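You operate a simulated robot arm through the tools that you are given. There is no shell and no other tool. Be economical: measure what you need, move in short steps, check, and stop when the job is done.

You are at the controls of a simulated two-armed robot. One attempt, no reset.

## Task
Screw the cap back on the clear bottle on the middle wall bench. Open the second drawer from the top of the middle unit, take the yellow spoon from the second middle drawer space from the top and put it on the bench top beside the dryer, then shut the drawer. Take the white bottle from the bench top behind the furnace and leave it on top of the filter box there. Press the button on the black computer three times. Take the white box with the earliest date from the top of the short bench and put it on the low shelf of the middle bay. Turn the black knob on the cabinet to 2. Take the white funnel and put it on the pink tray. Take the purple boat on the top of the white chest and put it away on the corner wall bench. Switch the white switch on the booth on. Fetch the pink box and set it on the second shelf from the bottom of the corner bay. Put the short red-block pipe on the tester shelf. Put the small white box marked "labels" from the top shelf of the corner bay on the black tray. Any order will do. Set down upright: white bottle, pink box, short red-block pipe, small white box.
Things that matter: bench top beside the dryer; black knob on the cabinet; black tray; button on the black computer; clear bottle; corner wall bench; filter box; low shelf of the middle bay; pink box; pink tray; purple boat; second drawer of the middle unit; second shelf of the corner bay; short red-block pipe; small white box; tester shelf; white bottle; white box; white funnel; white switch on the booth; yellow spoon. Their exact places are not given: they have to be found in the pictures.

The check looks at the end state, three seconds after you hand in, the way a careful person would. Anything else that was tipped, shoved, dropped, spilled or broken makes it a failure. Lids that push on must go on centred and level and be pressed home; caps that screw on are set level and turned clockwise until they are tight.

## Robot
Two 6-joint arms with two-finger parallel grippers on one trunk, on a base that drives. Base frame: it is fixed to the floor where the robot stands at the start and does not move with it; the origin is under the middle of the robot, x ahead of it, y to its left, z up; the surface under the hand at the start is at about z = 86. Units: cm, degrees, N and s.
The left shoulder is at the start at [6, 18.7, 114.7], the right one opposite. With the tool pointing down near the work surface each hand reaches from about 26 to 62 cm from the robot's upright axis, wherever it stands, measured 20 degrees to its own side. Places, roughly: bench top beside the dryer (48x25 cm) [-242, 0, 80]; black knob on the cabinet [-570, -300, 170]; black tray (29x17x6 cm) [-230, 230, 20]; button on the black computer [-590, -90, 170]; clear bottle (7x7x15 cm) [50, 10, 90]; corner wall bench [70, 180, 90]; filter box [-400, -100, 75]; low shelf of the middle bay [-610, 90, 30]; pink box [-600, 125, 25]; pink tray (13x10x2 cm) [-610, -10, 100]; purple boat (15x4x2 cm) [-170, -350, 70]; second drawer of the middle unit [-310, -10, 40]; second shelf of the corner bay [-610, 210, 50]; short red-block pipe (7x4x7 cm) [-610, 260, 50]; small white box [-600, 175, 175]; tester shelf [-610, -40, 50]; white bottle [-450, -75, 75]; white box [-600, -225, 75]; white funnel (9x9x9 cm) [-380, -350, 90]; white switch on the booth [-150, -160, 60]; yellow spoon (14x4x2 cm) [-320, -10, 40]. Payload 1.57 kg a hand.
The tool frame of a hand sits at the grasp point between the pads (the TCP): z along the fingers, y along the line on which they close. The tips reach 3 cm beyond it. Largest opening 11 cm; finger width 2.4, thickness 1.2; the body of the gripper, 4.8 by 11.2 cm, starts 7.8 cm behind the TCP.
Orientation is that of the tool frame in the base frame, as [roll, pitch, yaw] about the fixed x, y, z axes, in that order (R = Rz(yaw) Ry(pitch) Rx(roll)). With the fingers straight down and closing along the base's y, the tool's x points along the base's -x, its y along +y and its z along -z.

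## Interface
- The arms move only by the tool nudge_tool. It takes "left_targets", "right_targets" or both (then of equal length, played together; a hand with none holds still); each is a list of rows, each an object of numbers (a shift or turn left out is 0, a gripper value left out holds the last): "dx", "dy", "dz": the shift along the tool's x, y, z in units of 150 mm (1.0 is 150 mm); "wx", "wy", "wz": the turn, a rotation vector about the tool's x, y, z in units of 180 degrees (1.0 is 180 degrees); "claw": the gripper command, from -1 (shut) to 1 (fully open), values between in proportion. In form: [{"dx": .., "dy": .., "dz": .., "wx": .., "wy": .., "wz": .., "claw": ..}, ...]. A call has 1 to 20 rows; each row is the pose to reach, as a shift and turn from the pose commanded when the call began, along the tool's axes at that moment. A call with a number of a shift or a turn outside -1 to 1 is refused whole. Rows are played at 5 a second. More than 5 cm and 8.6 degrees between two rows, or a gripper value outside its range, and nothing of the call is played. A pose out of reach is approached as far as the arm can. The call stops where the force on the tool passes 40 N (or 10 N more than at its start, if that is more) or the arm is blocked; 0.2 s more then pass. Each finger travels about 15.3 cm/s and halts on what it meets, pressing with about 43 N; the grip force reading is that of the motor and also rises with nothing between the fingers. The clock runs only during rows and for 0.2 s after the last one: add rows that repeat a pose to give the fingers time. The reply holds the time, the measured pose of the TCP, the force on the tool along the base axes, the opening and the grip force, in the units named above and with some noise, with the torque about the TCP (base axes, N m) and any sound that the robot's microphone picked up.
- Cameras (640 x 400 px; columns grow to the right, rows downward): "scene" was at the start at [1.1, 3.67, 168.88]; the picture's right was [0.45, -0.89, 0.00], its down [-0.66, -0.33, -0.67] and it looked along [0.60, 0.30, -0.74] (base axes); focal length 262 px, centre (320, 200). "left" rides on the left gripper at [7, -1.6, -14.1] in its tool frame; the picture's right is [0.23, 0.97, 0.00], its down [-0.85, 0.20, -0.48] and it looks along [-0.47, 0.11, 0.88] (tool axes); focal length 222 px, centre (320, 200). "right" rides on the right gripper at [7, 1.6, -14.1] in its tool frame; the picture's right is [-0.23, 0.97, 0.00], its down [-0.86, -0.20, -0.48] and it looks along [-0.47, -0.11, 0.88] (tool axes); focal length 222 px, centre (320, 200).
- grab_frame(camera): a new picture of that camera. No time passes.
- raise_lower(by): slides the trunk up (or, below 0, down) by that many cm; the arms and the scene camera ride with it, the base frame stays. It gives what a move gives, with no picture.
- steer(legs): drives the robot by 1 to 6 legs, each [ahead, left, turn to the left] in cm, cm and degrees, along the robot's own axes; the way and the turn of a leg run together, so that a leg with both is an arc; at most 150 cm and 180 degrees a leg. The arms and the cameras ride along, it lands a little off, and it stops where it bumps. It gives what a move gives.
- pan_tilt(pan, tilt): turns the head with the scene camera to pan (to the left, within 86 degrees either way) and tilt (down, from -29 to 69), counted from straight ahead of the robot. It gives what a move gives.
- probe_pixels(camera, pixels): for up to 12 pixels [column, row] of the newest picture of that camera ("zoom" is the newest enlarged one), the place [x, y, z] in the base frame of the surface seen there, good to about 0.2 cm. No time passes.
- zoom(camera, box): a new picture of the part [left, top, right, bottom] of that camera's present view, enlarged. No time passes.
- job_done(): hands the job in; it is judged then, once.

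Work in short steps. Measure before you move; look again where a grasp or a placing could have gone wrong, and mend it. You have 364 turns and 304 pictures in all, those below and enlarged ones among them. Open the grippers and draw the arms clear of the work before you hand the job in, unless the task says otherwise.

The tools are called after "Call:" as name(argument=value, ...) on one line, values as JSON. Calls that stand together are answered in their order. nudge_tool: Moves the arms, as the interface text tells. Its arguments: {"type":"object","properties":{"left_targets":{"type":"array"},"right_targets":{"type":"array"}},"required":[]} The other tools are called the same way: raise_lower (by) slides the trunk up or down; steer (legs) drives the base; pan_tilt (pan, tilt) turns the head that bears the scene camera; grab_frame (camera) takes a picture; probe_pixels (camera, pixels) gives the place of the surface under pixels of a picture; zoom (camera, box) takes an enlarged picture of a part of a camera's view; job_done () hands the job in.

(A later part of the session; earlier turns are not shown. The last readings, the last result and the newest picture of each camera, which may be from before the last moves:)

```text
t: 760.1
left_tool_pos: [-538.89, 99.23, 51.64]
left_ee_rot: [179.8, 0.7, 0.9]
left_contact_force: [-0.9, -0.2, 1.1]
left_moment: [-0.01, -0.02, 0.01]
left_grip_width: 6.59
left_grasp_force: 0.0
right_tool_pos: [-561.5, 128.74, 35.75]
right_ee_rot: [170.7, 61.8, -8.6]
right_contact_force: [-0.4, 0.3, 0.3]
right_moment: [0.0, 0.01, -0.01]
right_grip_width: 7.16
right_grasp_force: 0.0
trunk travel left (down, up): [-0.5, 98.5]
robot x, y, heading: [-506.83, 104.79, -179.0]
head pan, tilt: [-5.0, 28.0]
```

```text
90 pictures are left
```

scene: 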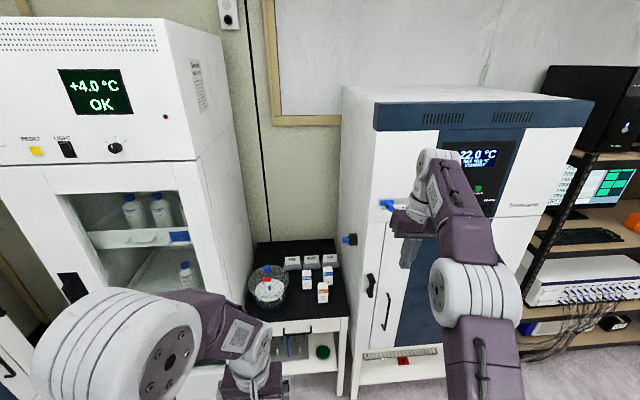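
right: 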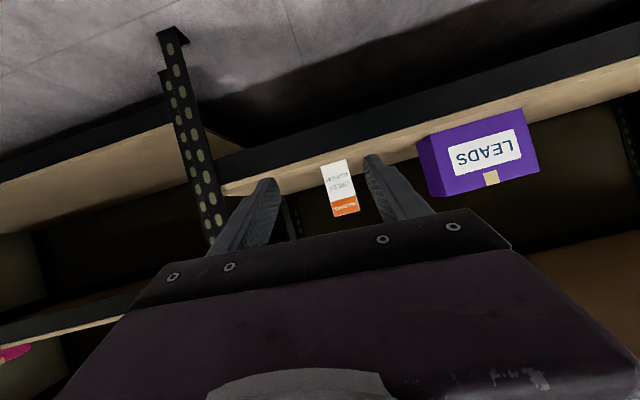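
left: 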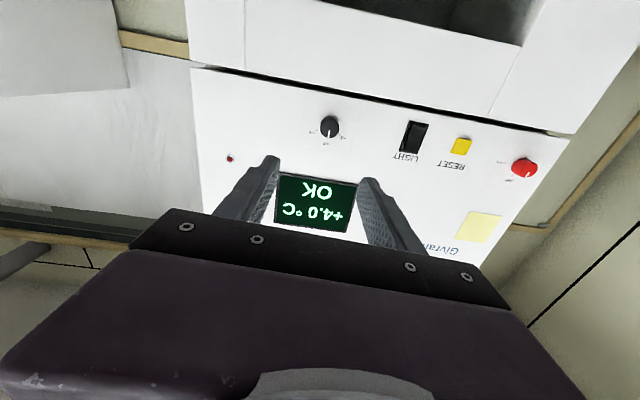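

The PLASTERS box stands on the low shelf. Next the bottle and filter box behind the furnace. I fold the right hand down, raise the trunk, and drive south for a look.

Call:
raise_lower(by=40)

Call:
raise_lower(by=36)

Call:
nudge_tool(right_targets=[{"dz": -0.1, "wy": 0.044}, {"dz": -0.2, "wy": 0.088}, {"dz": -0.3, "wy": 0.132}, {"dz": -0.4, "wy": 0.176}, {"dz": -0.5, "wy": 0.22}, {"dz": -0.6, "wy": 0.264}, {"dz": -0.7, "wy": 0.308}, {"dz": -0.8, "wy": 0.34}, {"dz": -0.8, "wy": 0.34}])

Call:
steer(legs=[[0, 110, -1], [0, 130, 0], [0, 0, 90]])

Call:
pan_tilt(pan=60, tilt=35)

Call:
grab_frame(camera="scene")

```text
t: 763.9
left_tool_pos: [-538.82, 99.14, 91.75]
left_ee_rot: [179.7, 0.7, 0.8]
left_contact_force: [0.0, 0.0, 1.0]
left_moment: [0.01, 0.02, 0.01]
left_grip_width: 6.61
left_grasp_force: 0.0
right_tool_pos: [-561.65, 128.73, 75.72]
right_ee_rot: [170.7, 61.8, -8.7]
right_contact_force: [0.4, -0.2, -0.7]
right_moment: [0.01, 0.01, 0.0]
right_grip_width: 7.14
right_grasp_force: 0.1
trunk travel left (down, up): [-40.5, 58.5]
robot x, y, heading: [-506.65, 105.05, -179.3]
head pan, tilt: [-5.0, 28.0]
```

```text
t: 767.4
left_tool_pos: [-538.8, 99.12, 127.7]
left_ee_rot: [179.7, 0.7, 0.9]
left_contact_force: [0.7, -0.2, -0.5]
left_moment: [-0.01, 0.02, 0.04]
left_grip_width: 6.61
left_grasp_force: 0.1
right_tool_pos: [-561.59, 128.83, 111.79]
right_ee_rot: [170.8, 61.8, -8.5]
right_contact_force: [1.3, -0.8, -1.1]
right_moment: [0.01, 0.03, 0.0]
right_grip_width: 7.14
right_grasp_force: 0.1
trunk travel left (down, up): [-76.5, 22.5]
robot x, y, heading: [-506.89, 105.16, -178.7]
head pan, tilt: [-5.0, 28.0]
```

```text
t: 769.4
left_tool_pos: [-538.9, 99.17, 127.62]
left_ee_rot: [179.8, 0.7, 0.9]
left_contact_force: [0.1, 0.1, 0.0]
left_moment: [0.03, -0.02, 0.02]
left_grip_width: 6.59
left_grasp_force: 0.1
right_tool_pos: [-550.98, 129.06, 117.29]
right_ee_rot: [175.5, 0.9, -0.4]
right_contact_force: [0.1, -0.7, 0.2]
right_moment: [0.01, 0.01, 0.04]
right_grip_width: 7.15
right_grasp_force: 0.1
right hand out of reach, approached as far as the arm can: row 3, 4
trunk travel left (down, up): [-76.5, 22.5]
robot x, y, heading: [-506.92, 104.95, -179.3]
head pan, tilt: [-5.0, 28.0]
```

```text
t: 785.1
left_tool_pos: [-503.97, -169.12, 127.64]
left_ee_rot: [179.8, 0.7, 88.2]
left_contact_force: [-0.4, -0.3, 0.7]
left_moment: [-0.02, -0.01, -0.01]
left_grip_width: 6.61
left_grasp_force: 0.0
right_tool_pos: [-534.46, -179.78, 117.49]
right_ee_rot: [175.6, 1.0, 87.0]
right_contact_force: [-0.8, 0.8, 0.1]
right_moment: [-0.03, 0.0, 0.0]
right_grip_width: 7.14
right_grasp_force: 0.1
trunk travel left (down, up): [-76.5, 22.5]
robot x, y, heading: [-508.05, -136.69, -91.7]
head pan, tilt: [-5.0, 28.0]
```

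```text
t: 786.4
left_tool_pos: [-503.94, -169.13, 127.76]
left_ee_rot: [179.8, 0.6, 88.2]
left_contact_force: [0.3, -0.3, 0.3]
left_moment: [-0.01, 0.04, 0.01]
left_grip_width: 6.61
left_grasp_force: 0.1
right_tool_pos: [-534.36, -179.98, 117.42]
right_ee_rot: [175.6, 1.0, 86.9]
right_contact_force: [-0.8, 0.3, -0.2]
right_moment: [0.01, -0.01, 0.0]
right_grip_width: 7.16
right_grasp_force: 0.1
trunk travel left (down, up): [-76.5, 22.5]
robot x, y, heading: [-508.36, -136.6, -92.0]
head pan, tilt: [60.0, 35.0]
```

```text
89 pictures are left
```

scene: 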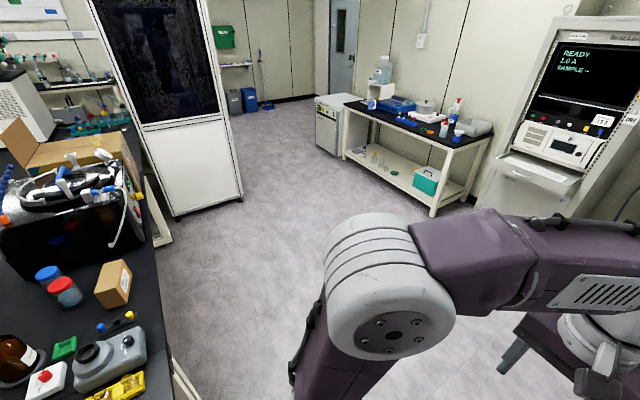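

Call:
pan_tilt(pan=86, tilt=45)

Call:
grab_frame(camera="scene")

```text
t: 787.3
left_tool_pos: [-503.85, -169.02, 127.68]
left_ee_rot: [179.8, 0.8, 88.2]
left_contact_force: [-0.3, 0.8, -0.2]
left_moment: [0.04, 0.02, 0.02]
left_grip_width: 6.59
left_grasp_force: 0.0
right_tool_pos: [-534.43, -179.87, 117.48]
right_ee_rot: [175.6, 1.1, 86.9]
right_contact_force: [-0.1, -0.6, 0.8]
right_moment: [0.01, -0.01, -0.01]
right_grip_width: 7.16
right_grasp_force: 0.0
trunk travel left (down, up): [-76.5, 22.5]
robot x, y, heading: [-508.4, -136.84, -91.8]
head pan, tilt: [85.9, 45.0]
```

```text
88 pictures are left
```

scene: 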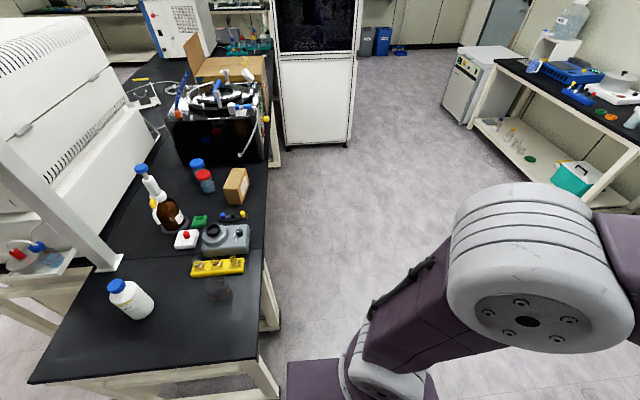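

Call:
zoom(camera="scene", box=[90, 140, 290, 330])

Call:
probe_pixels(camera="scene", pixels=[[118, 284], [132, 302], [138, 316], [145, 292], [232, 172], [243, 180], [228, 185], [238, 198], [200, 245], [272, 395], [245, 372], [30, 382]])

```text
2.11 times, centred on (190, 235) of scene
```

zoom: 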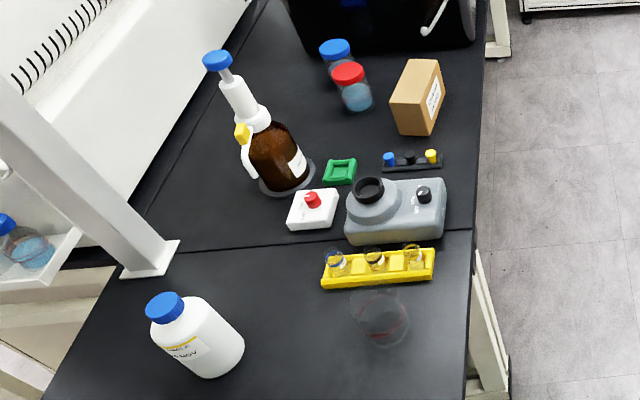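

```text
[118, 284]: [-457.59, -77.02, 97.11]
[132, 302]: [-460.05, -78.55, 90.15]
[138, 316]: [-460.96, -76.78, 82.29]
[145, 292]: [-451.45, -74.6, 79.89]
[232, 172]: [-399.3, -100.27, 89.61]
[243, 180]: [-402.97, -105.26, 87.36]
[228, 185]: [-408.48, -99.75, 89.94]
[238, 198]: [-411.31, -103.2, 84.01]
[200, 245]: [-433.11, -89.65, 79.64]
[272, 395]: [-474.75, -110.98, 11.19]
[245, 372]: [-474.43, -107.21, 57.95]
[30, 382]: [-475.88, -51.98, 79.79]
```

Call:
zoom(camera="scene", box=[215, 160, 259, 212])

```text
7.69 times, centred on (237, 186) of scene
```

zoom: 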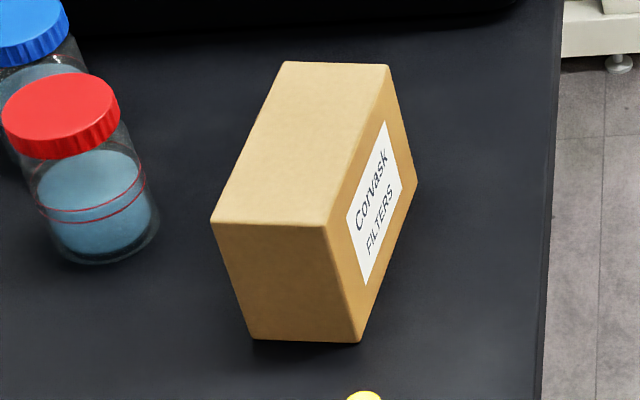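

Call:
probe_pixels(camera="zoom", pixels=[[290, 68], [384, 72], [216, 218], [318, 222], [290, 140], [258, 332], [355, 335], [405, 180], [548, 200]])

Call:
zoom(camera="scene", box=[96, 270, 164, 330])

```text
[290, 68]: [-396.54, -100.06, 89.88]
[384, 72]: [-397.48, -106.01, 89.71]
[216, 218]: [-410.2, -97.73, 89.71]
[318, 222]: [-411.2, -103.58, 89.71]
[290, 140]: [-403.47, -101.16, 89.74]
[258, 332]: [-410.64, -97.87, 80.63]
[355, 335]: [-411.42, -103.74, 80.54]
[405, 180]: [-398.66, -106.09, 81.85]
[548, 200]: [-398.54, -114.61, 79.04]
```

```text
6.67 times, centred on (130, 300) of scene
```

zoom: 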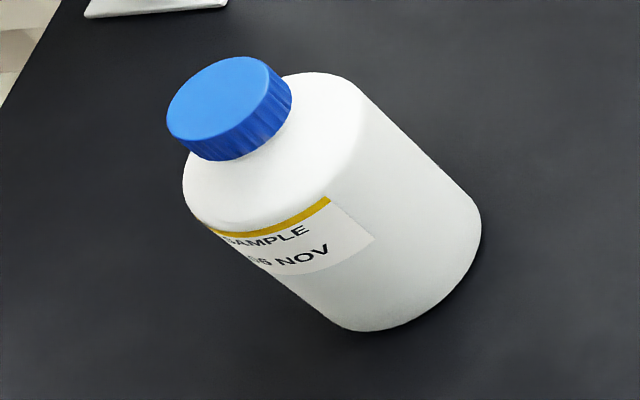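

Call:
probe_pixels(camera="zoom", pixels=[[230, 95], [300, 110], [345, 320], [465, 235], [250, 165], [400, 260], [200, 205], [370, 100]])

Call:
probe_pixels(camera="scene", pixels=[[105, 268], [122, 256], [98, 250], [168, 228], [215, 292], [192, 270], [244, 262], [60, 200]])

```text
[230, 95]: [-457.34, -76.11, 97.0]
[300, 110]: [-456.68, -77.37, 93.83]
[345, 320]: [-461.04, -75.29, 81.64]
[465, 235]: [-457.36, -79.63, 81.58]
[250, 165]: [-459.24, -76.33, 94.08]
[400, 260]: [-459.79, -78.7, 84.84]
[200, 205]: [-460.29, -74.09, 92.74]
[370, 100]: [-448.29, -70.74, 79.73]
```

```text
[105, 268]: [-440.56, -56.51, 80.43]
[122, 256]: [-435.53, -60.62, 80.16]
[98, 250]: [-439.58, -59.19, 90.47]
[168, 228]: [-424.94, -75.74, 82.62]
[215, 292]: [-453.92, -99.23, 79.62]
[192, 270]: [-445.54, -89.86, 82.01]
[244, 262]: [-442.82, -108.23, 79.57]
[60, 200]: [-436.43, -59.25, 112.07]
```

The bottle stands at (-457.3, -75.9), Ø≈7.5, shoulder z≈93.5; the filter box top is centred at (-403.9, -101.9), z 89.8. I turn east and line up on the bottle's west side.

Call:
steer(legs=[[0, 0, 92], [-4, 86, 0]])

Call:
nudge_tool(right_targets=[{"dz": 0.1, "wy": -0.044, "claw": 1}, {"dz": 0.2, "wy": -0.088}, {"dz": 0.3, "wy": -0.132}, {"dz": 0.4, "wy": -0.176}, {"dx": -0.05, "dz": 0.45, "wy": -0.22}, {"dx": -0.1, "dz": 0.5, "wy": -0.264}, {"dx": -0.15, "dz": 0.55, "wy": -0.308}, {"dx": -0.2, "dz": 0.6, "wy": -0.33}, {"dx": -0.2, "dz": 0.6, "wy": -0.33}])

Call:
grab_frame(camera="right")

```text
t: 795.9
left_tool_pos: [-479.91, -44.41, 127.76]
left_ee_rot: [179.8, 0.7, 179.6]
left_contact_force: [-0.6, 0.5, -0.2]
left_moment: [-0.02, -0.01, 0.01]
left_grip_width: 6.6
left_grasp_force: 0.1
right_tool_pos: [-468.33, -74.54, 117.47]
right_ee_rot: [175.6, 1.0, 178.3]
right_contact_force: [0.2, 0.9, 0.1]
right_moment: [0.02, -0.01, 0.0]
right_grip_width: 7.13
right_grasp_force: 0.1
trunk travel left (down, up): [-76.5, 22.5]
robot x, y, heading: [-512.21, -49.47, -0.5]
head pan, tilt: [85.9, 45.0]
```

```text
t: 797.9
left_tool_pos: [-479.99, -44.31, 127.8]
left_ee_rot: [179.8, 0.7, 179.6]
left_contact_force: [0.6, 0.6, 0.3]
left_moment: [-0.01, 0.0, 0.0]
left_grip_width: 6.61
left_grasp_force: 0.0
right_tool_pos: [-464.26, -74.41, 110.01]
right_ee_rot: [169.6, 59.8, 169.4]
right_contact_force: [0.0, 1.0, 1.0]
right_moment: [-0.03, 0.01, -0.03]
right_grip_width: 11.0
right_grasp_force: 0.0
right hand out of reach, approached as far as the arm can: row 4, 5, 6, 7, 8, 9
trunk travel left (down, up): [-76.5, 22.5]
robot x, y, heading: [-512.21, -49.83, -0.3]
head pan, tilt: [85.9, 45.0]
```

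```text
84 pictures are left
```

right: 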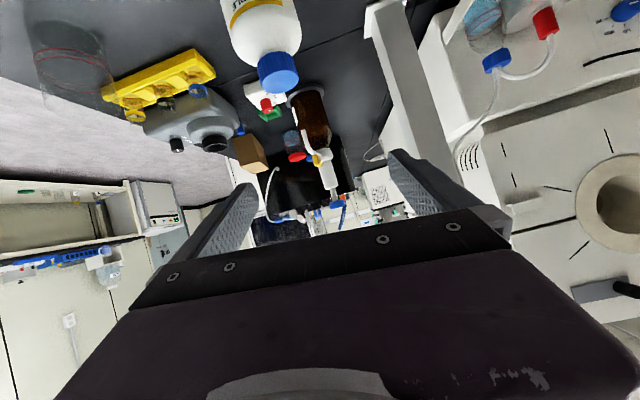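

Call:
steer(legs=[[-13, -1.5, 0]])

Call:
raise_lower(by=-22.5)

Call:
grab_frame(camera="right")

```text
t: 799.1
left_tool_pos: [-492.72, -45.54, 127.7]
left_ee_rot: [179.8, 0.6, 179.6]
left_contact_force: [1.1, 0.0, -0.4]
left_moment: [-0.03, -0.01, -0.03]
left_grip_width: 6.61
left_grasp_force: 0.2
right_tool_pos: [-476.98, -75.69, 109.75]
right_ee_rot: [169.5, 59.6, 169.4]
right_contact_force: [-0.2, 0.6, -0.2]
right_moment: [-0.05, 0.0, 0.02]
right_grip_width: 10.99
right_grasp_force: 0.0
trunk travel left (down, up): [-76.5, 22.5]
robot x, y, heading: [-524.77, -51.06, -0.2]
head pan, tilt: [85.9, 45.0]
```

```text
t: 801.5
left_tool_pos: [-492.88, -45.51, 105.18]
left_ee_rot: [179.8, 0.7, 179.8]
left_contact_force: [0.0, 0.0, -0.4]
left_moment: [0.01, -0.02, 0.04]
left_grip_width: 6.61
left_grasp_force: 0.1
right_tool_pos: [-477.17, -75.63, 87.43]
right_ee_rot: [169.5, 59.6, 169.5]
right_contact_force: [0.8, 0.2, -0.3]
right_moment: [0.04, -0.01, -0.01]
right_grip_width: 11.01
right_grasp_force: 0.1
trunk travel left (down, up): [-54.0, 45.0]
robot x, y, heading: [-525.12, -50.88, -0.5]
head pan, tilt: [85.9, 45.0]
```

```text
83 pictures are left
```

right: 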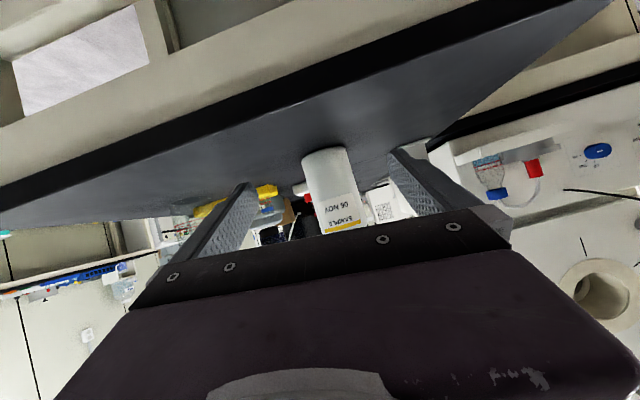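

Call:
steer(legs=[[12, 0, 0]])

Call:
nudge_tool(right_targets=[{"dx": -0.07, "dz": 0.12}, {"dx": -0.14, "dz": 0.24}, {"dx": -0.21, "dz": 0.36}, {"dx": -0.265, "dz": 0.455}, {"dx": -0.265, "dz": 0.455}])

Call:
grab_frame(camera="right")

```text
t: 802.8
left_tool_pos: [-480.85, -45.56, 105.15]
left_ee_rot: [179.8, 0.6, 179.7]
left_contact_force: [0.4, -0.4, -1.3]
left_moment: [0.0, 0.01, -0.03]
left_grip_width: 6.59
left_grasp_force: 0.1
right_tool_pos: [-464.98, -75.78, 87.36]
right_ee_rot: [169.5, 59.6, 169.5]
right_contact_force: [0.7, -0.3, -0.8]
right_moment: [-0.01, 0.0, -0.03]
right_grip_width: 11.0
right_grasp_force: 0.1
trunk travel left (down, up): [-54.0, 45.0]
robot x, y, heading: [-512.78, -50.75, -0.3]
head pan, tilt: [85.9, 45.0]
```

```text
t: 804.0
left_tool_pos: [-480.73, -45.64, 105.19]
left_ee_rot: [179.8, 0.8, 179.7]
left_contact_force: [0.2, 0.2, -0.6]
left_moment: [0.02, -0.05, -0.04]
left_grip_width: 6.59
left_grasp_force: 0.0
right_tool_pos: [-457.08, -75.96, 87.45]
right_ee_rot: [169.5, 59.7, 169.6]
right_contact_force: [0.5, -0.8, -0.2]
right_moment: [0.04, 0.0, -0.02]
right_grip_width: 10.97
right_grasp_force: 0.1
trunk travel left (down, up): [-54.0, 45.0]
robot x, y, heading: [-512.86, -50.72, -0.4]
head pan, tilt: [85.9, 45.0]
```

```text
82 pictures are left
```

right: 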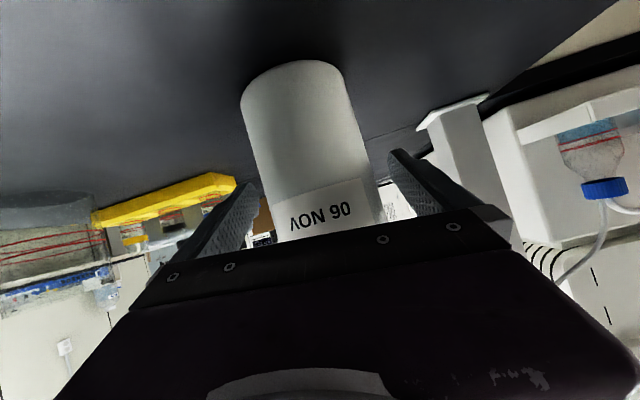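

Straddling. I close and lift the bottle.

Call:
nudge_tool(right_targets=[{"claw": 0.7}, {"claw": 0.4}, {"claw": -1}, {"claw": -1}, {"claw": -1}])

Call:
raise_lower(by=4)

Call:
raise_lower(by=22)

Call:
grab_frame(camera="right")

```text
t: 805.1
left_tool_pos: [-480.82, -45.69, 105.15]
left_ee_rot: [179.8, 0.7, 179.7]
left_contact_force: [-1.1, 0.1, -0.4]
left_moment: [0.02, 0.0, 0.01]
left_grip_width: 6.62
left_grasp_force: 0.1
right_tool_pos: [-457.11, -76.06, 87.22]
right_ee_rot: [169.5, 59.5, 169.5]
right_contact_force: [0.2, -2.4, 0.9]
right_moment: [-0.31, -0.04, 0.01]
right_grip_width: 7.53
right_grasp_force: 42.7
trunk travel left (down, up): [-54.0, 45.0]
robot x, y, heading: [-513.1, -50.85, -0.3]
head pan, tilt: [85.9, 45.0]
```

```text
t: 806.0
left_tool_pos: [-480.66, -45.7, 109.17]
left_ee_rot: [179.8, 0.6, 179.7]
left_contact_force: [0.4, -0.3, 0.3]
left_moment: [-0.02, 0.01, 0.05]
left_grip_width: 6.63
left_grasp_force: 0.1
right_tool_pos: [-457.0, -76.06, 91.26]
right_ee_rot: [169.5, 59.5, 169.6]
right_contact_force: [0.8, 0.5, -4.9]
right_moment: [0.02, -0.02, 0.0]
right_grip_width: 7.33
right_grasp_force: 43.9
trunk travel left (down, up): [-58.0, 41.0]
robot x, y, heading: [-513.07, -50.99, -0.3]
head pan, tilt: [85.9, 45.0]
```

```text
t: 808.3
left_tool_pos: [-480.59, -45.69, 131.21]
left_ee_rot: [179.8, 0.8, 179.7]
left_contact_force: [0.3, -0.5, -0.7]
left_moment: [-0.03, -0.02, 0.04]
left_grip_width: 6.61
left_grasp_force: 0.2
right_tool_pos: [-457.07, -76.09, 113.23]
right_ee_rot: [169.4, 59.5, 169.5]
right_contact_force: [0.7, 0.3, -4.0]
right_moment: [-0.04, -0.04, -0.01]
right_grip_width: 7.33
right_grasp_force: 43.1
trunk travel left (down, up): [-80.0, 19.0]
robot x, y, heading: [-513.09, -50.88, -0.4]
head pan, tilt: [85.9, 45.0]
```

```text
81 pictures are left
```

right: 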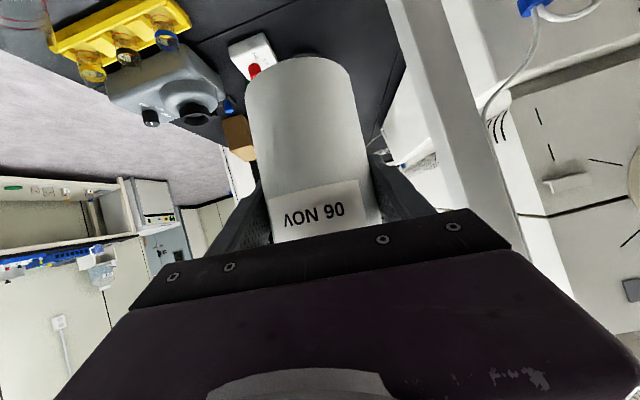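

Bottle held (about 0.45 kg). I drive around to the bench's south side and face north.

Call:
steer(legs=[[0, -130, 0.4], [0, 0, 90], [10, -80, 0]])

Call:
grab_frame(camera="right")

```text
t: 822.4
left_tool_pos: [-438.23, -135.12, 131.21]
left_ee_rot: [179.8, 0.7, -91.4]
left_contact_force: [0.2, -0.8, 0.3]
left_moment: [0.01, -0.01, -0.01]
left_grip_width: 6.58
left_grasp_force: 0.1
right_tool_pos: [-407.32, -112.18, 113.31]
right_ee_rot: [169.6, 59.6, -101.7]
right_contact_force: [-1.1, 0.2, -4.5]
right_moment: [-0.01, 0.02, -0.02]
right_grip_width: 7.36
right_grasp_force: 43.0
trunk travel left (down, up): [-80.0, 19.0]
robot x, y, heading: [-433.74, -167.37, 88.6]
head pan, tilt: [85.9, 45.0]
```

```text
80 pictures are left
```

right: 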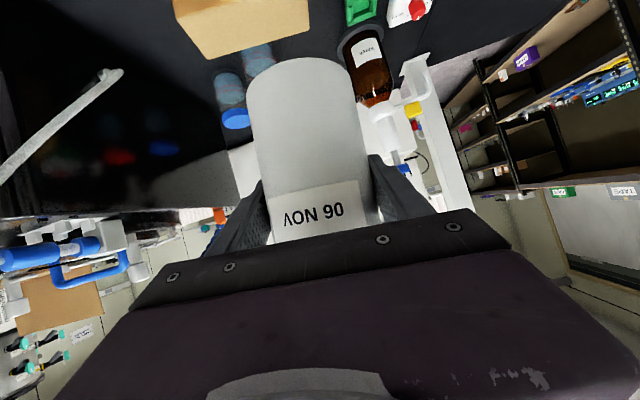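

Call:
steer(legs=[[10.4, -3.2, 0]])

Call:
raise_lower(by=-12)

Call:
pan_tilt(pan=-20, tilt=50)

Call:
grab_frame(camera="scene")

Call:
grab_frame(camera="right")

```text
t: 823.6
left_tool_pos: [-434.9, -124.78, 131.25]
left_ee_rot: [179.8, 0.8, -91.3]
left_contact_force: [-0.5, -0.9, -0.7]
left_moment: [-0.04, -0.03, -0.02]
left_grip_width: 6.59
left_grasp_force: 0.2
right_tool_pos: [-403.98, -101.87, 113.38]
right_ee_rot: [169.6, 59.6, -101.4]
right_contact_force: [-0.2, 0.7, -3.6]
right_moment: [0.02, 0.03, -0.01]
right_grip_width: 7.32
right_grasp_force: 44.0
trunk travel left (down, up): [-80.0, 19.0]
robot x, y, heading: [-430.17, -157.06, 88.5]
head pan, tilt: [85.9, 45.0]
```

```text
t: 825.1
left_tool_pos: [-434.81, -124.77, 119.15]
left_ee_rot: [179.8, 0.8, -91.4]
left_contact_force: [-0.4, -0.3, -0.9]
left_moment: [-0.02, 0.02, -0.07]
left_grip_width: 6.6
left_grasp_force: 0.0
right_tool_pos: [-403.91, -101.73, 101.26]
right_ee_rot: [169.5, 59.5, -101.6]
right_contact_force: [-0.2, -1.1, -4.0]
right_moment: [0.03, 0.01, 0.02]
right_grip_width: 7.32
right_grasp_force: 43.4
trunk travel left (down, up): [-68.0, 31.0]
robot x, y, heading: [-430.26, -157.09, 88.8]
head pan, tilt: [85.9, 45.0]
```

```text
t: 827.0
left_tool_pos: [-434.81, -124.62, 119.15]
left_ee_rot: [179.8, 0.7, -91.5]
left_contact_force: [-0.3, 0.3, 0.1]
left_moment: [-0.07, 0.0, -0.01]
left_grip_width: 6.61
left_grasp_force: 0.0
right_tool_pos: [-403.99, -101.65, 101.39]
right_ee_rot: [169.5, 59.5, -101.5]
right_contact_force: [0.6, 0.2, -5.0]
right_moment: [0.0, -0.02, -0.01]
right_grip_width: 7.35
right_grasp_force: 43.1
trunk travel left (down, up): [-68.0, 31.0]
robot x, y, heading: [-430.27, -156.87, 88.6]
head pan, tilt: [-20.0, 50.0]
```

```text
79 pictures are left
```

scene: 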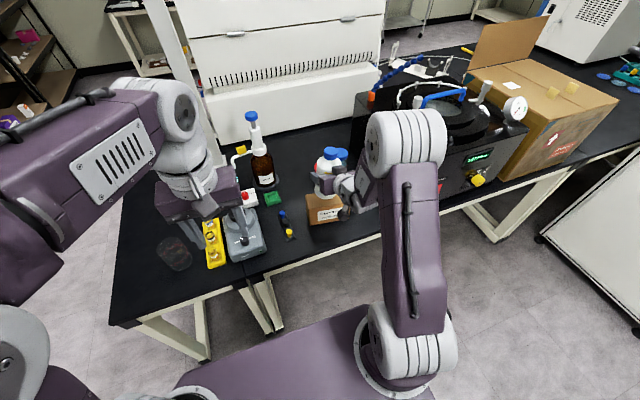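

```text
78 pictures are left
```

right: 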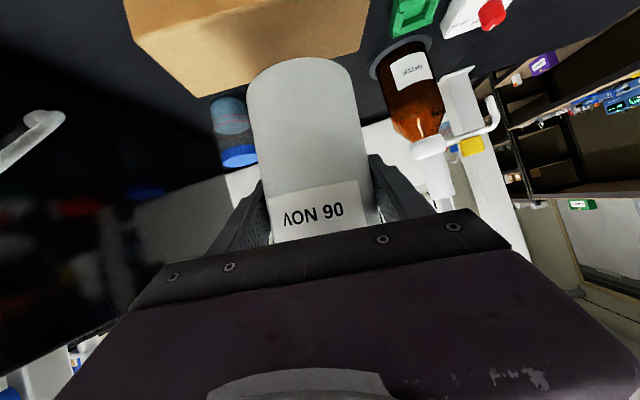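

Call:
zoom(camera="scene", box=[290, 140, 370, 230])

Call:
probe_pixels(camera="zoom", pixels=[[250, 100], [330, 130], [250, 200], [215, 160], [300, 60], [170, 290], [270, 280]])

```text
4.44 times, centred on (330, 185) of scene
```

zoom: 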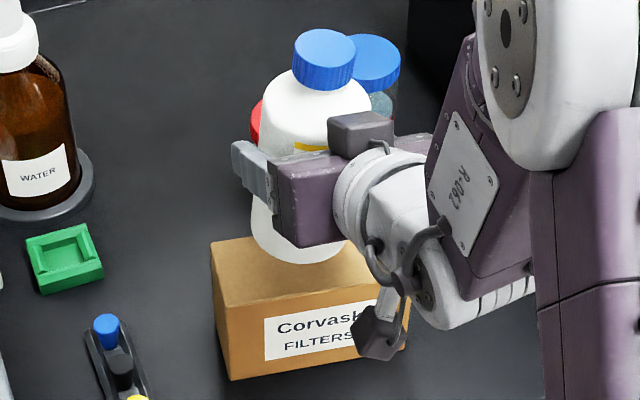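

```text
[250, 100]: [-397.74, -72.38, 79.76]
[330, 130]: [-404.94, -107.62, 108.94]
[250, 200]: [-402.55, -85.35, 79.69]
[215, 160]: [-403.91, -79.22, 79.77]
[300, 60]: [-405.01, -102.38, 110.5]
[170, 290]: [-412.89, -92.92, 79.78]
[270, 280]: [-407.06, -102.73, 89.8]
```

Call:
raise_lower(by=-3.6)

Call:
nudge_tool(right_targets=[{"dx": 0.01, "dz": 0.006}, {"dx": 0.02, "dz": 0.012}])

```text
t: 827.8
left_tool_pos: [-434.91, -124.71, 115.59]
left_ee_rot: [179.7, 0.6, -91.4]
left_contact_force: [0.2, 0.4, -0.3]
left_moment: [0.01, 0.04, -0.01]
left_grip_width: 6.62
left_grasp_force: 0.1
right_tool_pos: [-404.03, -101.66, 97.73]
right_ee_rot: [169.5, 59.8, -101.6]
right_contact_force: [-0.6, -1.3, 2.8]
right_moment: [-0.06, -0.24, -0.01]
right_grip_width: 7.34
right_grasp_force: 43.6
trunk travel left (down, up): [-64.4, 34.6]
robot x, y, heading: [-430.11, -157.13, 88.5]
head pan, tilt: [-20.0, 50.0]
```

```text
t: 828.4
left_tool_pos: [-434.88, -125.02, 115.73]
left_ee_rot: [180.0, 0.7, -91.4]
left_contact_force: [0.0, 0.3, -1.0]
left_moment: [0.0, 0.0, 0.01]
left_grip_width: 6.58
left_grasp_force: 0.1
right_tool_pos: [-404.08, -101.77, 97.77]
right_ee_rot: [169.6, 60.2, -101.6]
right_contact_force: [2.3, 1.8, 22.5]
right_moment: [-0.1, -0.89, -0.01]
right_grip_width: 7.31
right_grasp_force: 43.3
trunk travel left (down, up): [-64.4, 34.6]
robot x, y, heading: [-430.38, -157.18, 88.5]
head pan, tilt: [-20.0, 50.0]
```

Contact. I ease the pressure, open slowly, and check before withdrawing.

Call:
nudge_tool(right_targets=[{"dx": -0.014, "dz": -0.008}, {"dx": -0.014, "dz": -0.008, "claw": 0.38}, {"dx": -0.014, "dz": -0.008, "claw": 0.45}, {"dx": -0.014, "dz": -0.008, "claw": 0.55}, {"dx": -0.014, "dz": -0.008, "claw": 0.7}])

Call:
zoom(camera="scene", box=[290, 140, 370, 230])

```text
t: 829.6
left_tool_pos: [-434.87, -124.87, 115.73]
left_ee_rot: [179.8, 0.7, -91.4]
left_contact_force: [0.2, 0.9, 0.5]
left_moment: [-0.02, 0.0, 0.0]
left_grip_width: 6.59
left_grasp_force: 0.2
right_tool_pos: [-403.97, -101.81, 97.56]
right_ee_rot: [169.5, 59.7, -101.7]
right_contact_force: [-0.4, -0.5, 0.3]
right_moment: [-0.03, -0.01, 0.02]
right_grip_width: 9.37
right_grasp_force: 0.1
trunk travel left (down, up): [-64.4, 34.6]
robot x, y, heading: [-430.24, -156.9, 88.5]
head pan, tilt: [-20.0, 50.0]
```

```text
4.44 times, centred on (330, 185) of scene
```

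zoom: 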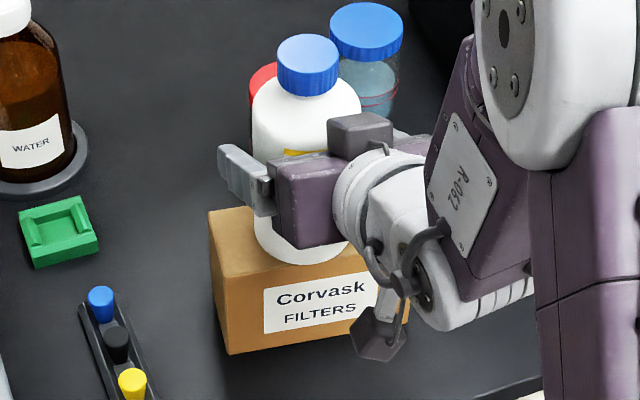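

Call:
nudge_tool(right_targets=[{"claw": 0.95}, {"claw": 0.95}])

Call:
steer(legs=[[-28, 0, 0]])

Call:
grab_frame(camera="scene")

```text
t: 830.2
left_tool_pos: [-434.83, -124.71, 115.66]
left_ee_rot: [179.8, 0.7, -91.4]
left_contact_force: [-0.8, -0.3, 0.1]
left_moment: [0.02, 0.03, 0.0]
left_grip_width: 6.59
left_grasp_force: 0.2
right_tool_pos: [-403.99, -101.8, 97.64]
right_ee_rot: [169.5, 59.6, -101.6]
right_contact_force: [1.0, -0.5, 0.0]
right_moment: [0.01, 0.02, 0.02]
right_grip_width: 10.75
right_grasp_force: 0.1
trunk travel left (down, up): [-64.4, 34.6]
robot x, y, heading: [-430.4, -157.28, 88.6]
head pan, tilt: [-20.0, 50.0]
```

```text
t: 832.1
left_tool_pos: [-435.46, -151.88, 115.61]
left_ee_rot: [179.8, 0.6, -91.5]
left_contact_force: [-0.3, 0.6, 1.3]
left_moment: [0.0, 0.0, 0.02]
left_grip_width: 6.61
left_grasp_force: 0.0
right_tool_pos: [-404.51, -129.05, 97.54]
right_ee_rot: [169.5, 59.5, -101.8]
right_contact_force: [-0.2, -0.2, 0.1]
right_moment: [0.01, -0.04, 0.0]
right_grip_width: 10.74
right_grasp_force: 0.1
trunk travel left (down, up): [-64.4, 34.6]
robot x, y, heading: [-430.82, -184.29, 88.4]
head pan, tilt: [-20.0, 50.0]
```

```text
75 pictures are left
```

scene: 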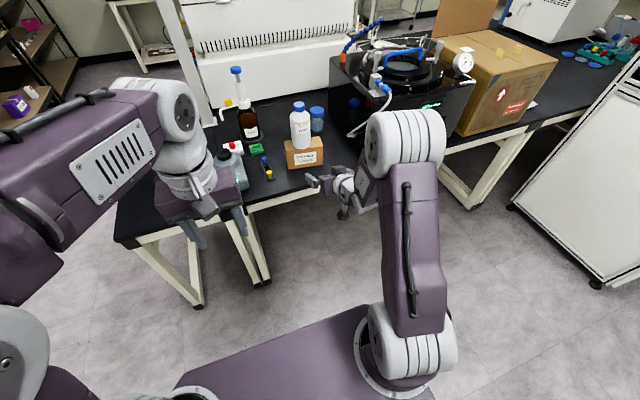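

The bottle stands on the filter box. Last is the funnel on the south bench: I turn around and look.

Call:
steer(legs=[[-10, 0, 0], [0, 0, -179], [35, 45, 0]])

Call:
pan_tilt(pan=0, tilt=38)

Call:
grab_frame(camera="scene")

```text
t: 843.6
left_tool_pos: [-386.03, -266.14, 115.58]
left_ee_rot: [179.8, 0.7, 84.6]
left_contact_force: [0.4, 0.2, -1.0]
left_moment: [-0.04, -0.01, 0.0]
left_grip_width: 6.6
left_grasp_force: 0.2
right_tool_pos: [-418.43, -286.88, 97.73]
right_ee_rot: [169.5, 59.6, 74.4]
right_contact_force: [-0.2, 0.2, -1.1]
right_moment: [0.0, -0.01, -0.01]
right_grip_width: 10.73
right_grasp_force: 0.1
trunk travel left (down, up): [-64.4, 34.6]
robot x, y, heading: [-388.62, -233.72, -95.3]
head pan, tilt: [-20.0, 50.0]
```

```text
t: 844.4
left_tool_pos: [-386.01, -265.99, 115.68]
left_ee_rot: [179.9, 0.7, 84.7]
left_contact_force: [-0.4, -0.3, -0.8]
left_moment: [0.02, 0.03, -0.01]
left_grip_width: 6.62
left_grasp_force: 0.0
right_tool_pos: [-418.46, -286.85, 97.55]
right_ee_rot: [169.5, 59.7, 74.6]
right_contact_force: [0.2, 0.5, 0.4]
right_moment: [0.02, -0.02, -0.02]
right_grip_width: 10.72
right_grasp_force: 0.1
trunk travel left (down, up): [-64.4, 34.6]
robot x, y, heading: [-388.6, -233.62, -95.4]
head pan, tilt: [0.0, 38.0]
```

```text
74 pictures are left
```

scene: 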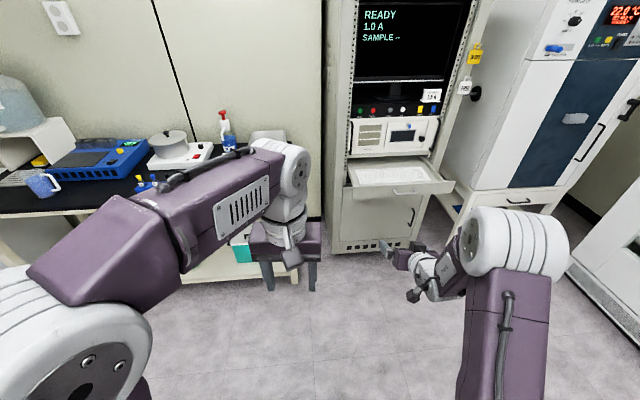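

Call:
steer(legs=[[-15, 45, 5]])

Call:
grab_frame(camera="scene")

```text
t: 847.3
left_tool_pos: [-337.38, -252.52, 115.63]
left_ee_rot: [179.8, 0.7, 89.8]
left_contact_force: [-0.1, 0.3, 0.0]
left_moment: [-0.02, 0.0, -0.01]
left_grip_width: 6.61
left_grasp_force: 0.1
right_tool_pos: [-367.94, -276.23, 97.57]
right_ee_rot: [169.5, 59.6, 79.8]
right_contact_force: [-0.3, 0.3, -0.1]
right_moment: [-0.01, 0.02, 0.02]
right_grip_width: 10.72
right_grasp_force: 0.0
trunk travel left (down, up): [-64.4, 34.6]
robot x, y, heading: [-343.07, -220.48, -89.8]
head pan, tilt: [0.0, 38.0]
```

```text
73 pictures are left
```

scene: 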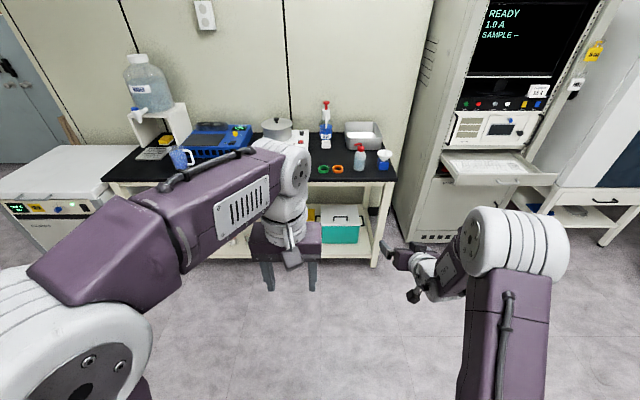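

Call:
zoom(camera="scene", box=[300, 95, 410, 185])

Call:
zoom(camera="scene", box=[368, 140, 402, 176])

```text
4.44 times, centred on (355, 140) of scene
```

zoom: 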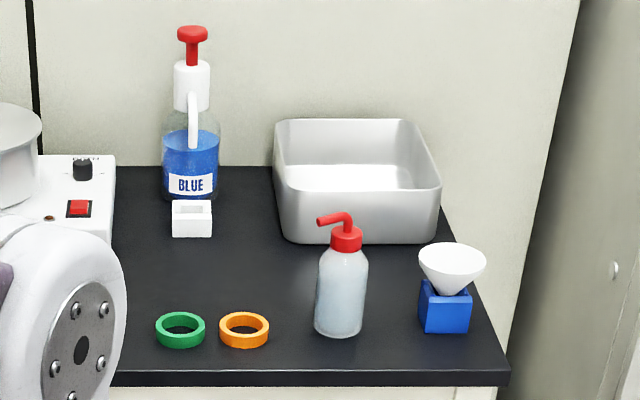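

```text
11.11 times, centred on (385, 158) of scene
```

zoom: 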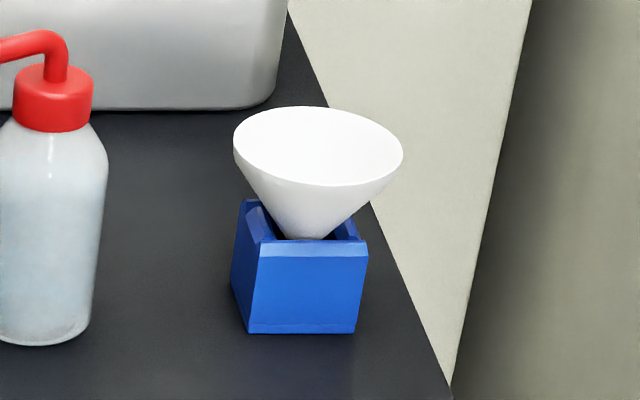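

Call:
probe_pixels(camera="zoom", pixels=[[237, 145], [400, 158], [318, 118], [318, 180], [320, 150], [318, 230], [250, 300], [360, 290], [305, 325], [250, 210], [60, 250], [440, 380]])

```text
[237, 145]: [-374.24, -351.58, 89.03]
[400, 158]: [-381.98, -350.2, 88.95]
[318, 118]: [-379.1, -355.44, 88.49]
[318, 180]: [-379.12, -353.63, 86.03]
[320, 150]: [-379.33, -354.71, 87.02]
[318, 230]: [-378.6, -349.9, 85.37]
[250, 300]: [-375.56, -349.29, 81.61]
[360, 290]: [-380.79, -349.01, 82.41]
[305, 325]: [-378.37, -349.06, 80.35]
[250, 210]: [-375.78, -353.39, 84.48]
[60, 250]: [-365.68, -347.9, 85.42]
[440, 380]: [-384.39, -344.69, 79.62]
```

The funnel (rim z 89.2, centre (-378.3, -351.6)) sits in a small blue block. I'll grip its rim from above with the right hand. First I point the right hand down.

Call:
raise_lower(by=14)

Call:
nudge_tool(right_targets=[{"dz": -0.1, "wy": 0.044, "claw": 0.95}, {"dz": -0.2, "wy": 0.088}, {"dz": -0.3, "wy": 0.132}, {"dz": -0.4, "wy": 0.176}, {"dz": -0.5, "wy": 0.22}, {"dz": -0.6, "wy": 0.264}, {"dz": -0.7, "wy": 0.308}, {"dz": -0.7, "wy": 0.332, "wx": 0.02}, {"dz": -0.7, "wy": 0.332, "wx": 0.02}])

Call:
steer(legs=[[76, -9, 0]])

Call:
grab_frame(camera="right")

```text
t: 848.9
left_tool_pos: [-337.37, -252.48, 129.57]
left_ee_rot: [179.8, 0.7, 89.9]
left_contact_force: [0.3, 0.0, 0.8]
left_moment: [0.04, -0.03, -0.01]
left_grip_width: 6.62
left_grasp_force: 0.1
right_tool_pos: [-367.87, -276.23, 111.55]
right_ee_rot: [169.5, 59.5, 79.7]
right_contact_force: [-0.1, -0.1, -0.3]
right_moment: [-0.02, 0.03, -0.02]
right_grip_width: 10.72
right_grasp_force: 0.1
trunk travel left (down, up): [-78.4, 20.6]
robot x, y, heading: [-342.75, -220.53, -90.0]
head pan, tilt: [0.0, 38.0]
```

```text
t: 850.9
left_tool_pos: [-337.43, -252.51, 129.67]
left_ee_rot: [179.9, 0.7, 90.0]
left_contact_force: [0.0, -0.2, 0.2]
left_moment: [0.0, -0.02, -0.02]
left_grip_width: 6.6
left_grasp_force: 0.1
right_tool_pos: [-368.05, -266.88, 116.7]
right_ee_rot: [177.8, 0.1, 87.0]
right_contact_force: [-0.8, -0.6, -0.3]
right_moment: [0.05, -0.01, 0.01]
right_grip_width: 10.74
right_grasp_force: 0.1
right hand out of reach, approached as far as the arm can: row 3, 4
trunk travel left (down, up): [-78.4, 20.6]
robot x, y, heading: [-342.83, -220.58, -89.8]
head pan, tilt: [0.0, 38.0]
```

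```text
t: 855.0
left_tool_pos: [-346.19, -325.74, 129.62]
left_ee_rot: [179.8, 0.7, 90.2]
left_contact_force: [-0.6, -0.7, 0.5]
left_moment: [-0.03, 0.0, -0.03]
left_grip_width: 6.58
left_grasp_force: 0.0
right_tool_pos: [-376.76, -340.32, 116.78]
right_ee_rot: [177.6, 0.2, 87.3]
right_contact_force: [-0.6, 0.5, 0.4]
right_moment: [0.0, -0.01, 0.01]
right_grip_width: 10.73
right_grasp_force: 0.1
trunk travel left (down, up): [-78.4, 20.6]
robot x, y, heading: [-351.64, -293.48, -89.6]
head pan, tilt: [0.0, 38.0]
```

```text
70 pictures are left
```

right: 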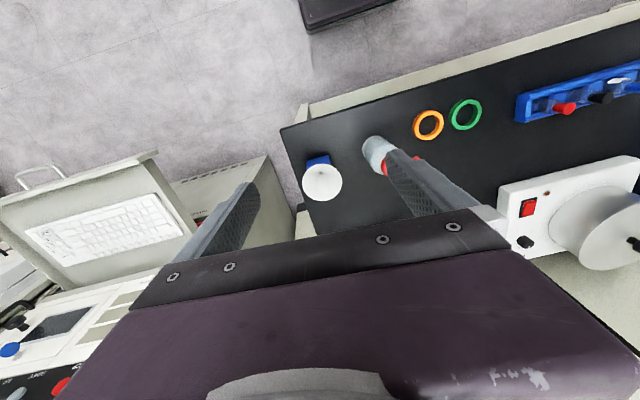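

Call:
probe_pixels(camera="right", pixels=[[303, 183], [340, 183], [321, 164], [321, 201], [375, 148], [388, 165]])

```text
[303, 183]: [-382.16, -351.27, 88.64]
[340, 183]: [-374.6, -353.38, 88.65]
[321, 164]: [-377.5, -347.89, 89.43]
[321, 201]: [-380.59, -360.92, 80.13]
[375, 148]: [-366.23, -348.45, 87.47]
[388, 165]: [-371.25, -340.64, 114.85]
```

Call:
nudge_tool(right_targets=[{"dx": -0.2, "dy": -0.02}, {"dx": -0.45, "dy": -0.04, "dz": 0.15}, {"dx": -0.65, "dy": -0.067, "dz": 0.35}, {"dx": -0.771, "dy": -0.067, "dz": 0.6}, {"dx": -0.771, "dy": -0.067, "dz": 0.85}, {"dx": -0.771, "dy": -0.067, "dz": 0.85}])

Call:
grab_frame(camera="right")

```text
t: 856.4
left_tool_pos: [-346.21, -325.85, 129.6]
left_ee_rot: [179.8, 0.7, 90.2]
left_contact_force: [-0.3, 0.2, 0.7]
left_moment: [0.01, -0.01, -0.03]
left_grip_width: 6.59
left_grasp_force: 0.0
right_tool_pos: [-377.67, -351.74, 103.93]
right_ee_rot: [177.7, 0.0, 87.5]
right_contact_force: [-0.2, 0.1, -0.7]
right_moment: [0.0, 0.01, 0.0]
right_grip_width: 10.74
right_grasp_force: 0.1
trunk travel left (down, up): [-78.4, 20.6]
robot x, y, heading: [-351.39, -293.26, -89.7]
head pan, tilt: [0.0, 38.0]
```

```text
69 pictures are left
```

right: 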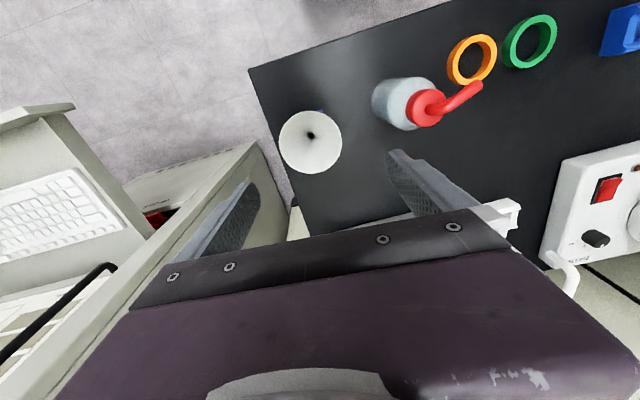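

Call:
nudge_tool(right_targets=[{"dy": -0.045, "wx": 0.0128, "dz": 0.2}, {"dy": -0.045, "wx": 0.0128, "dz": 0.45}, {"dy": -0.045, "wx": 0.0128, "dz": 0.6}, {"dy": -0.045, "wx": 0.0128, "dz": 0.6}])

Call:
grab_frame(camera="right")

```text
t: 857.4
left_tool_pos: [-346.21, -325.81, 129.57]
left_ee_rot: [179.8, 0.7, 90.2]
left_contact_force: [-0.5, 1.0, -1.2]
left_moment: [0.02, -0.03, -0.01]
left_grip_width: 6.6
left_grasp_force: 0.1
right_tool_pos: [-378.18, -351.96, 94.85]
right_ee_rot: [-179.9, 0.1, 87.3]
right_contact_force: [0.1, 0.1, -0.2]
right_moment: [-0.01, 0.01, 0.01]
right_grip_width: 10.74
right_grasp_force: 0.2
trunk travel left (down, up): [-78.4, 20.6]
robot x, y, heading: [-351.38, -293.84, -89.4]
head pan, tilt: [0.0, 38.0]
```

```text
68 pictures are left
```

right: 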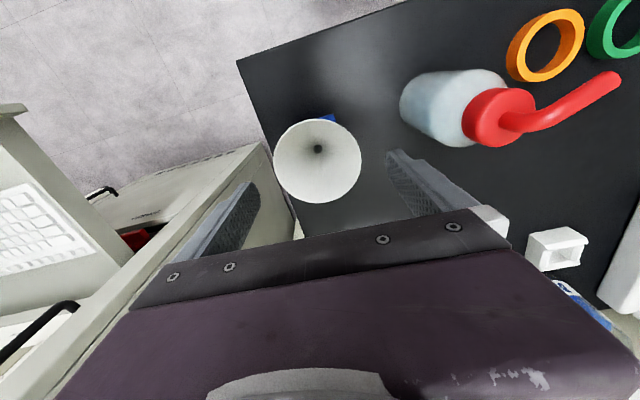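

Call:
nudge_tool(right_targets=[{"dx": 0.045, "dz": 0.1}, {"dx": 0.045, "dz": 0.2}, {"dx": 0.045, "dz": 0.28}, {"dx": 0.045, "dz": 0.28}])

Call:
zoom(camera="right", box=[200, 100, 440, 250])

```text
t: 858.4
left_tool_pos: [-346.26, -325.82, 129.71]
left_ee_rot: [179.9, 0.8, 90.2]
left_contact_force: [0.4, 0.6, -0.7]
left_moment: [0.01, 0.03, 0.01]
left_grip_width: 6.61
left_grasp_force: 0.0
right_tool_pos: [-378.2, -351.22, 91.02]
right_ee_rot: [180.0, 0.1, 87.4]
right_contact_force: [0.0, -0.4, -0.2]
right_moment: [0.02, 0.02, 0.03]
right_grip_width: 10.73
right_grasp_force: 0.1
trunk travel left (down, up): [-78.4, 20.6]
robot x, y, heading: [-352.06, -294.19, -89.7]
head pan, tilt: [0.0, 38.0]
```

```text
2.67 times, centred on (320, 175) of right
```

zoom: 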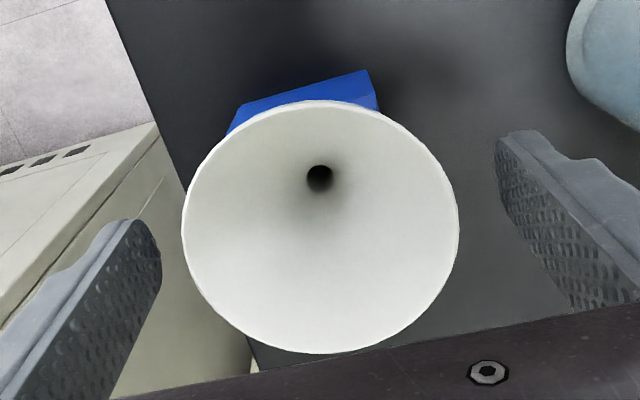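

Call:
nudge_tool(right_targets=[{"dz": 0.035}, {"dz": 0.035, "claw": 0.75}, {"dz": 0.035, "claw": 0.6}, {"dz": 0.035, "claw": -1}, {"dz": 0.035, "claw": -1}, {"dz": 0.035, "claw": -1}])

Call:
nudge_tool(right_targets=[{"dz": -0.1}, {"dz": -0.3}, {"dz": -0.6}, {"dz": -0.9}, {"dz": -0.9}])

Call:
grab_frame(camera="right")

```text
t: 859.8
left_tool_pos: [-346.08, -325.8, 129.73]
left_ee_rot: [179.8, 0.7, 90.2]
left_contact_force: [0.5, 0.0, 0.2]
left_moment: [0.0, 0.01, 0.02]
left_grip_width: 6.63
left_grasp_force: 0.1
right_tool_pos: [-378.1, -351.13, 90.28]
right_ee_rot: [-180.0, 0.1, 87.5]
right_contact_force: [-0.2, 0.4, 0.0]
right_moment: [0.01, -0.02, 0.01]
right_grip_width: 8.2
right_grasp_force: 43.0
trunk travel left (down, up): [-78.4, 20.6]
robot x, y, heading: [-351.56, -293.64, -89.9]
head pan, tilt: [0.0, 38.0]
```

```text
t: 861.0
left_tool_pos: [-346.13, -325.86, 129.59]
left_ee_rot: [179.8, 0.8, 90.2]
left_contact_force: [-0.5, 0.3, 0.0]
left_moment: [0.04, 0.06, 0.01]
left_grip_width: 6.61
left_grasp_force: 0.0
right_tool_pos: [-378.27, -351.29, 103.35]
right_ee_rot: [179.9, 0.0, 87.3]
right_contact_force: [-0.1, -0.3, -1.1]
right_moment: [0.01, -0.01, 0.01]
right_grip_width: 8.21
right_grasp_force: 43.2
trunk travel left (down, up): [-78.4, 20.6]
robot x, y, heading: [-351.52, -293.8, -89.6]
head pan, tilt: [0.0, 38.0]
```

```text
66 pictures are left
```

right: 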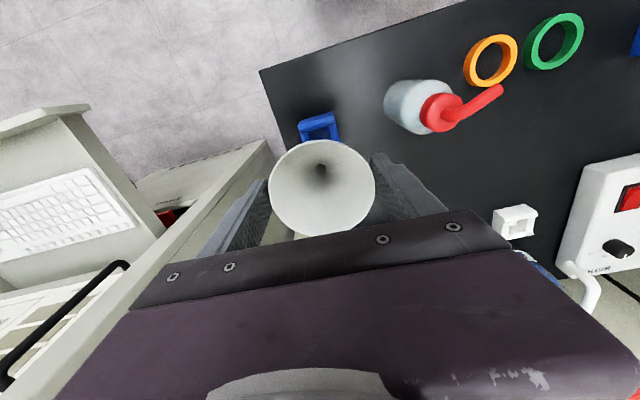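

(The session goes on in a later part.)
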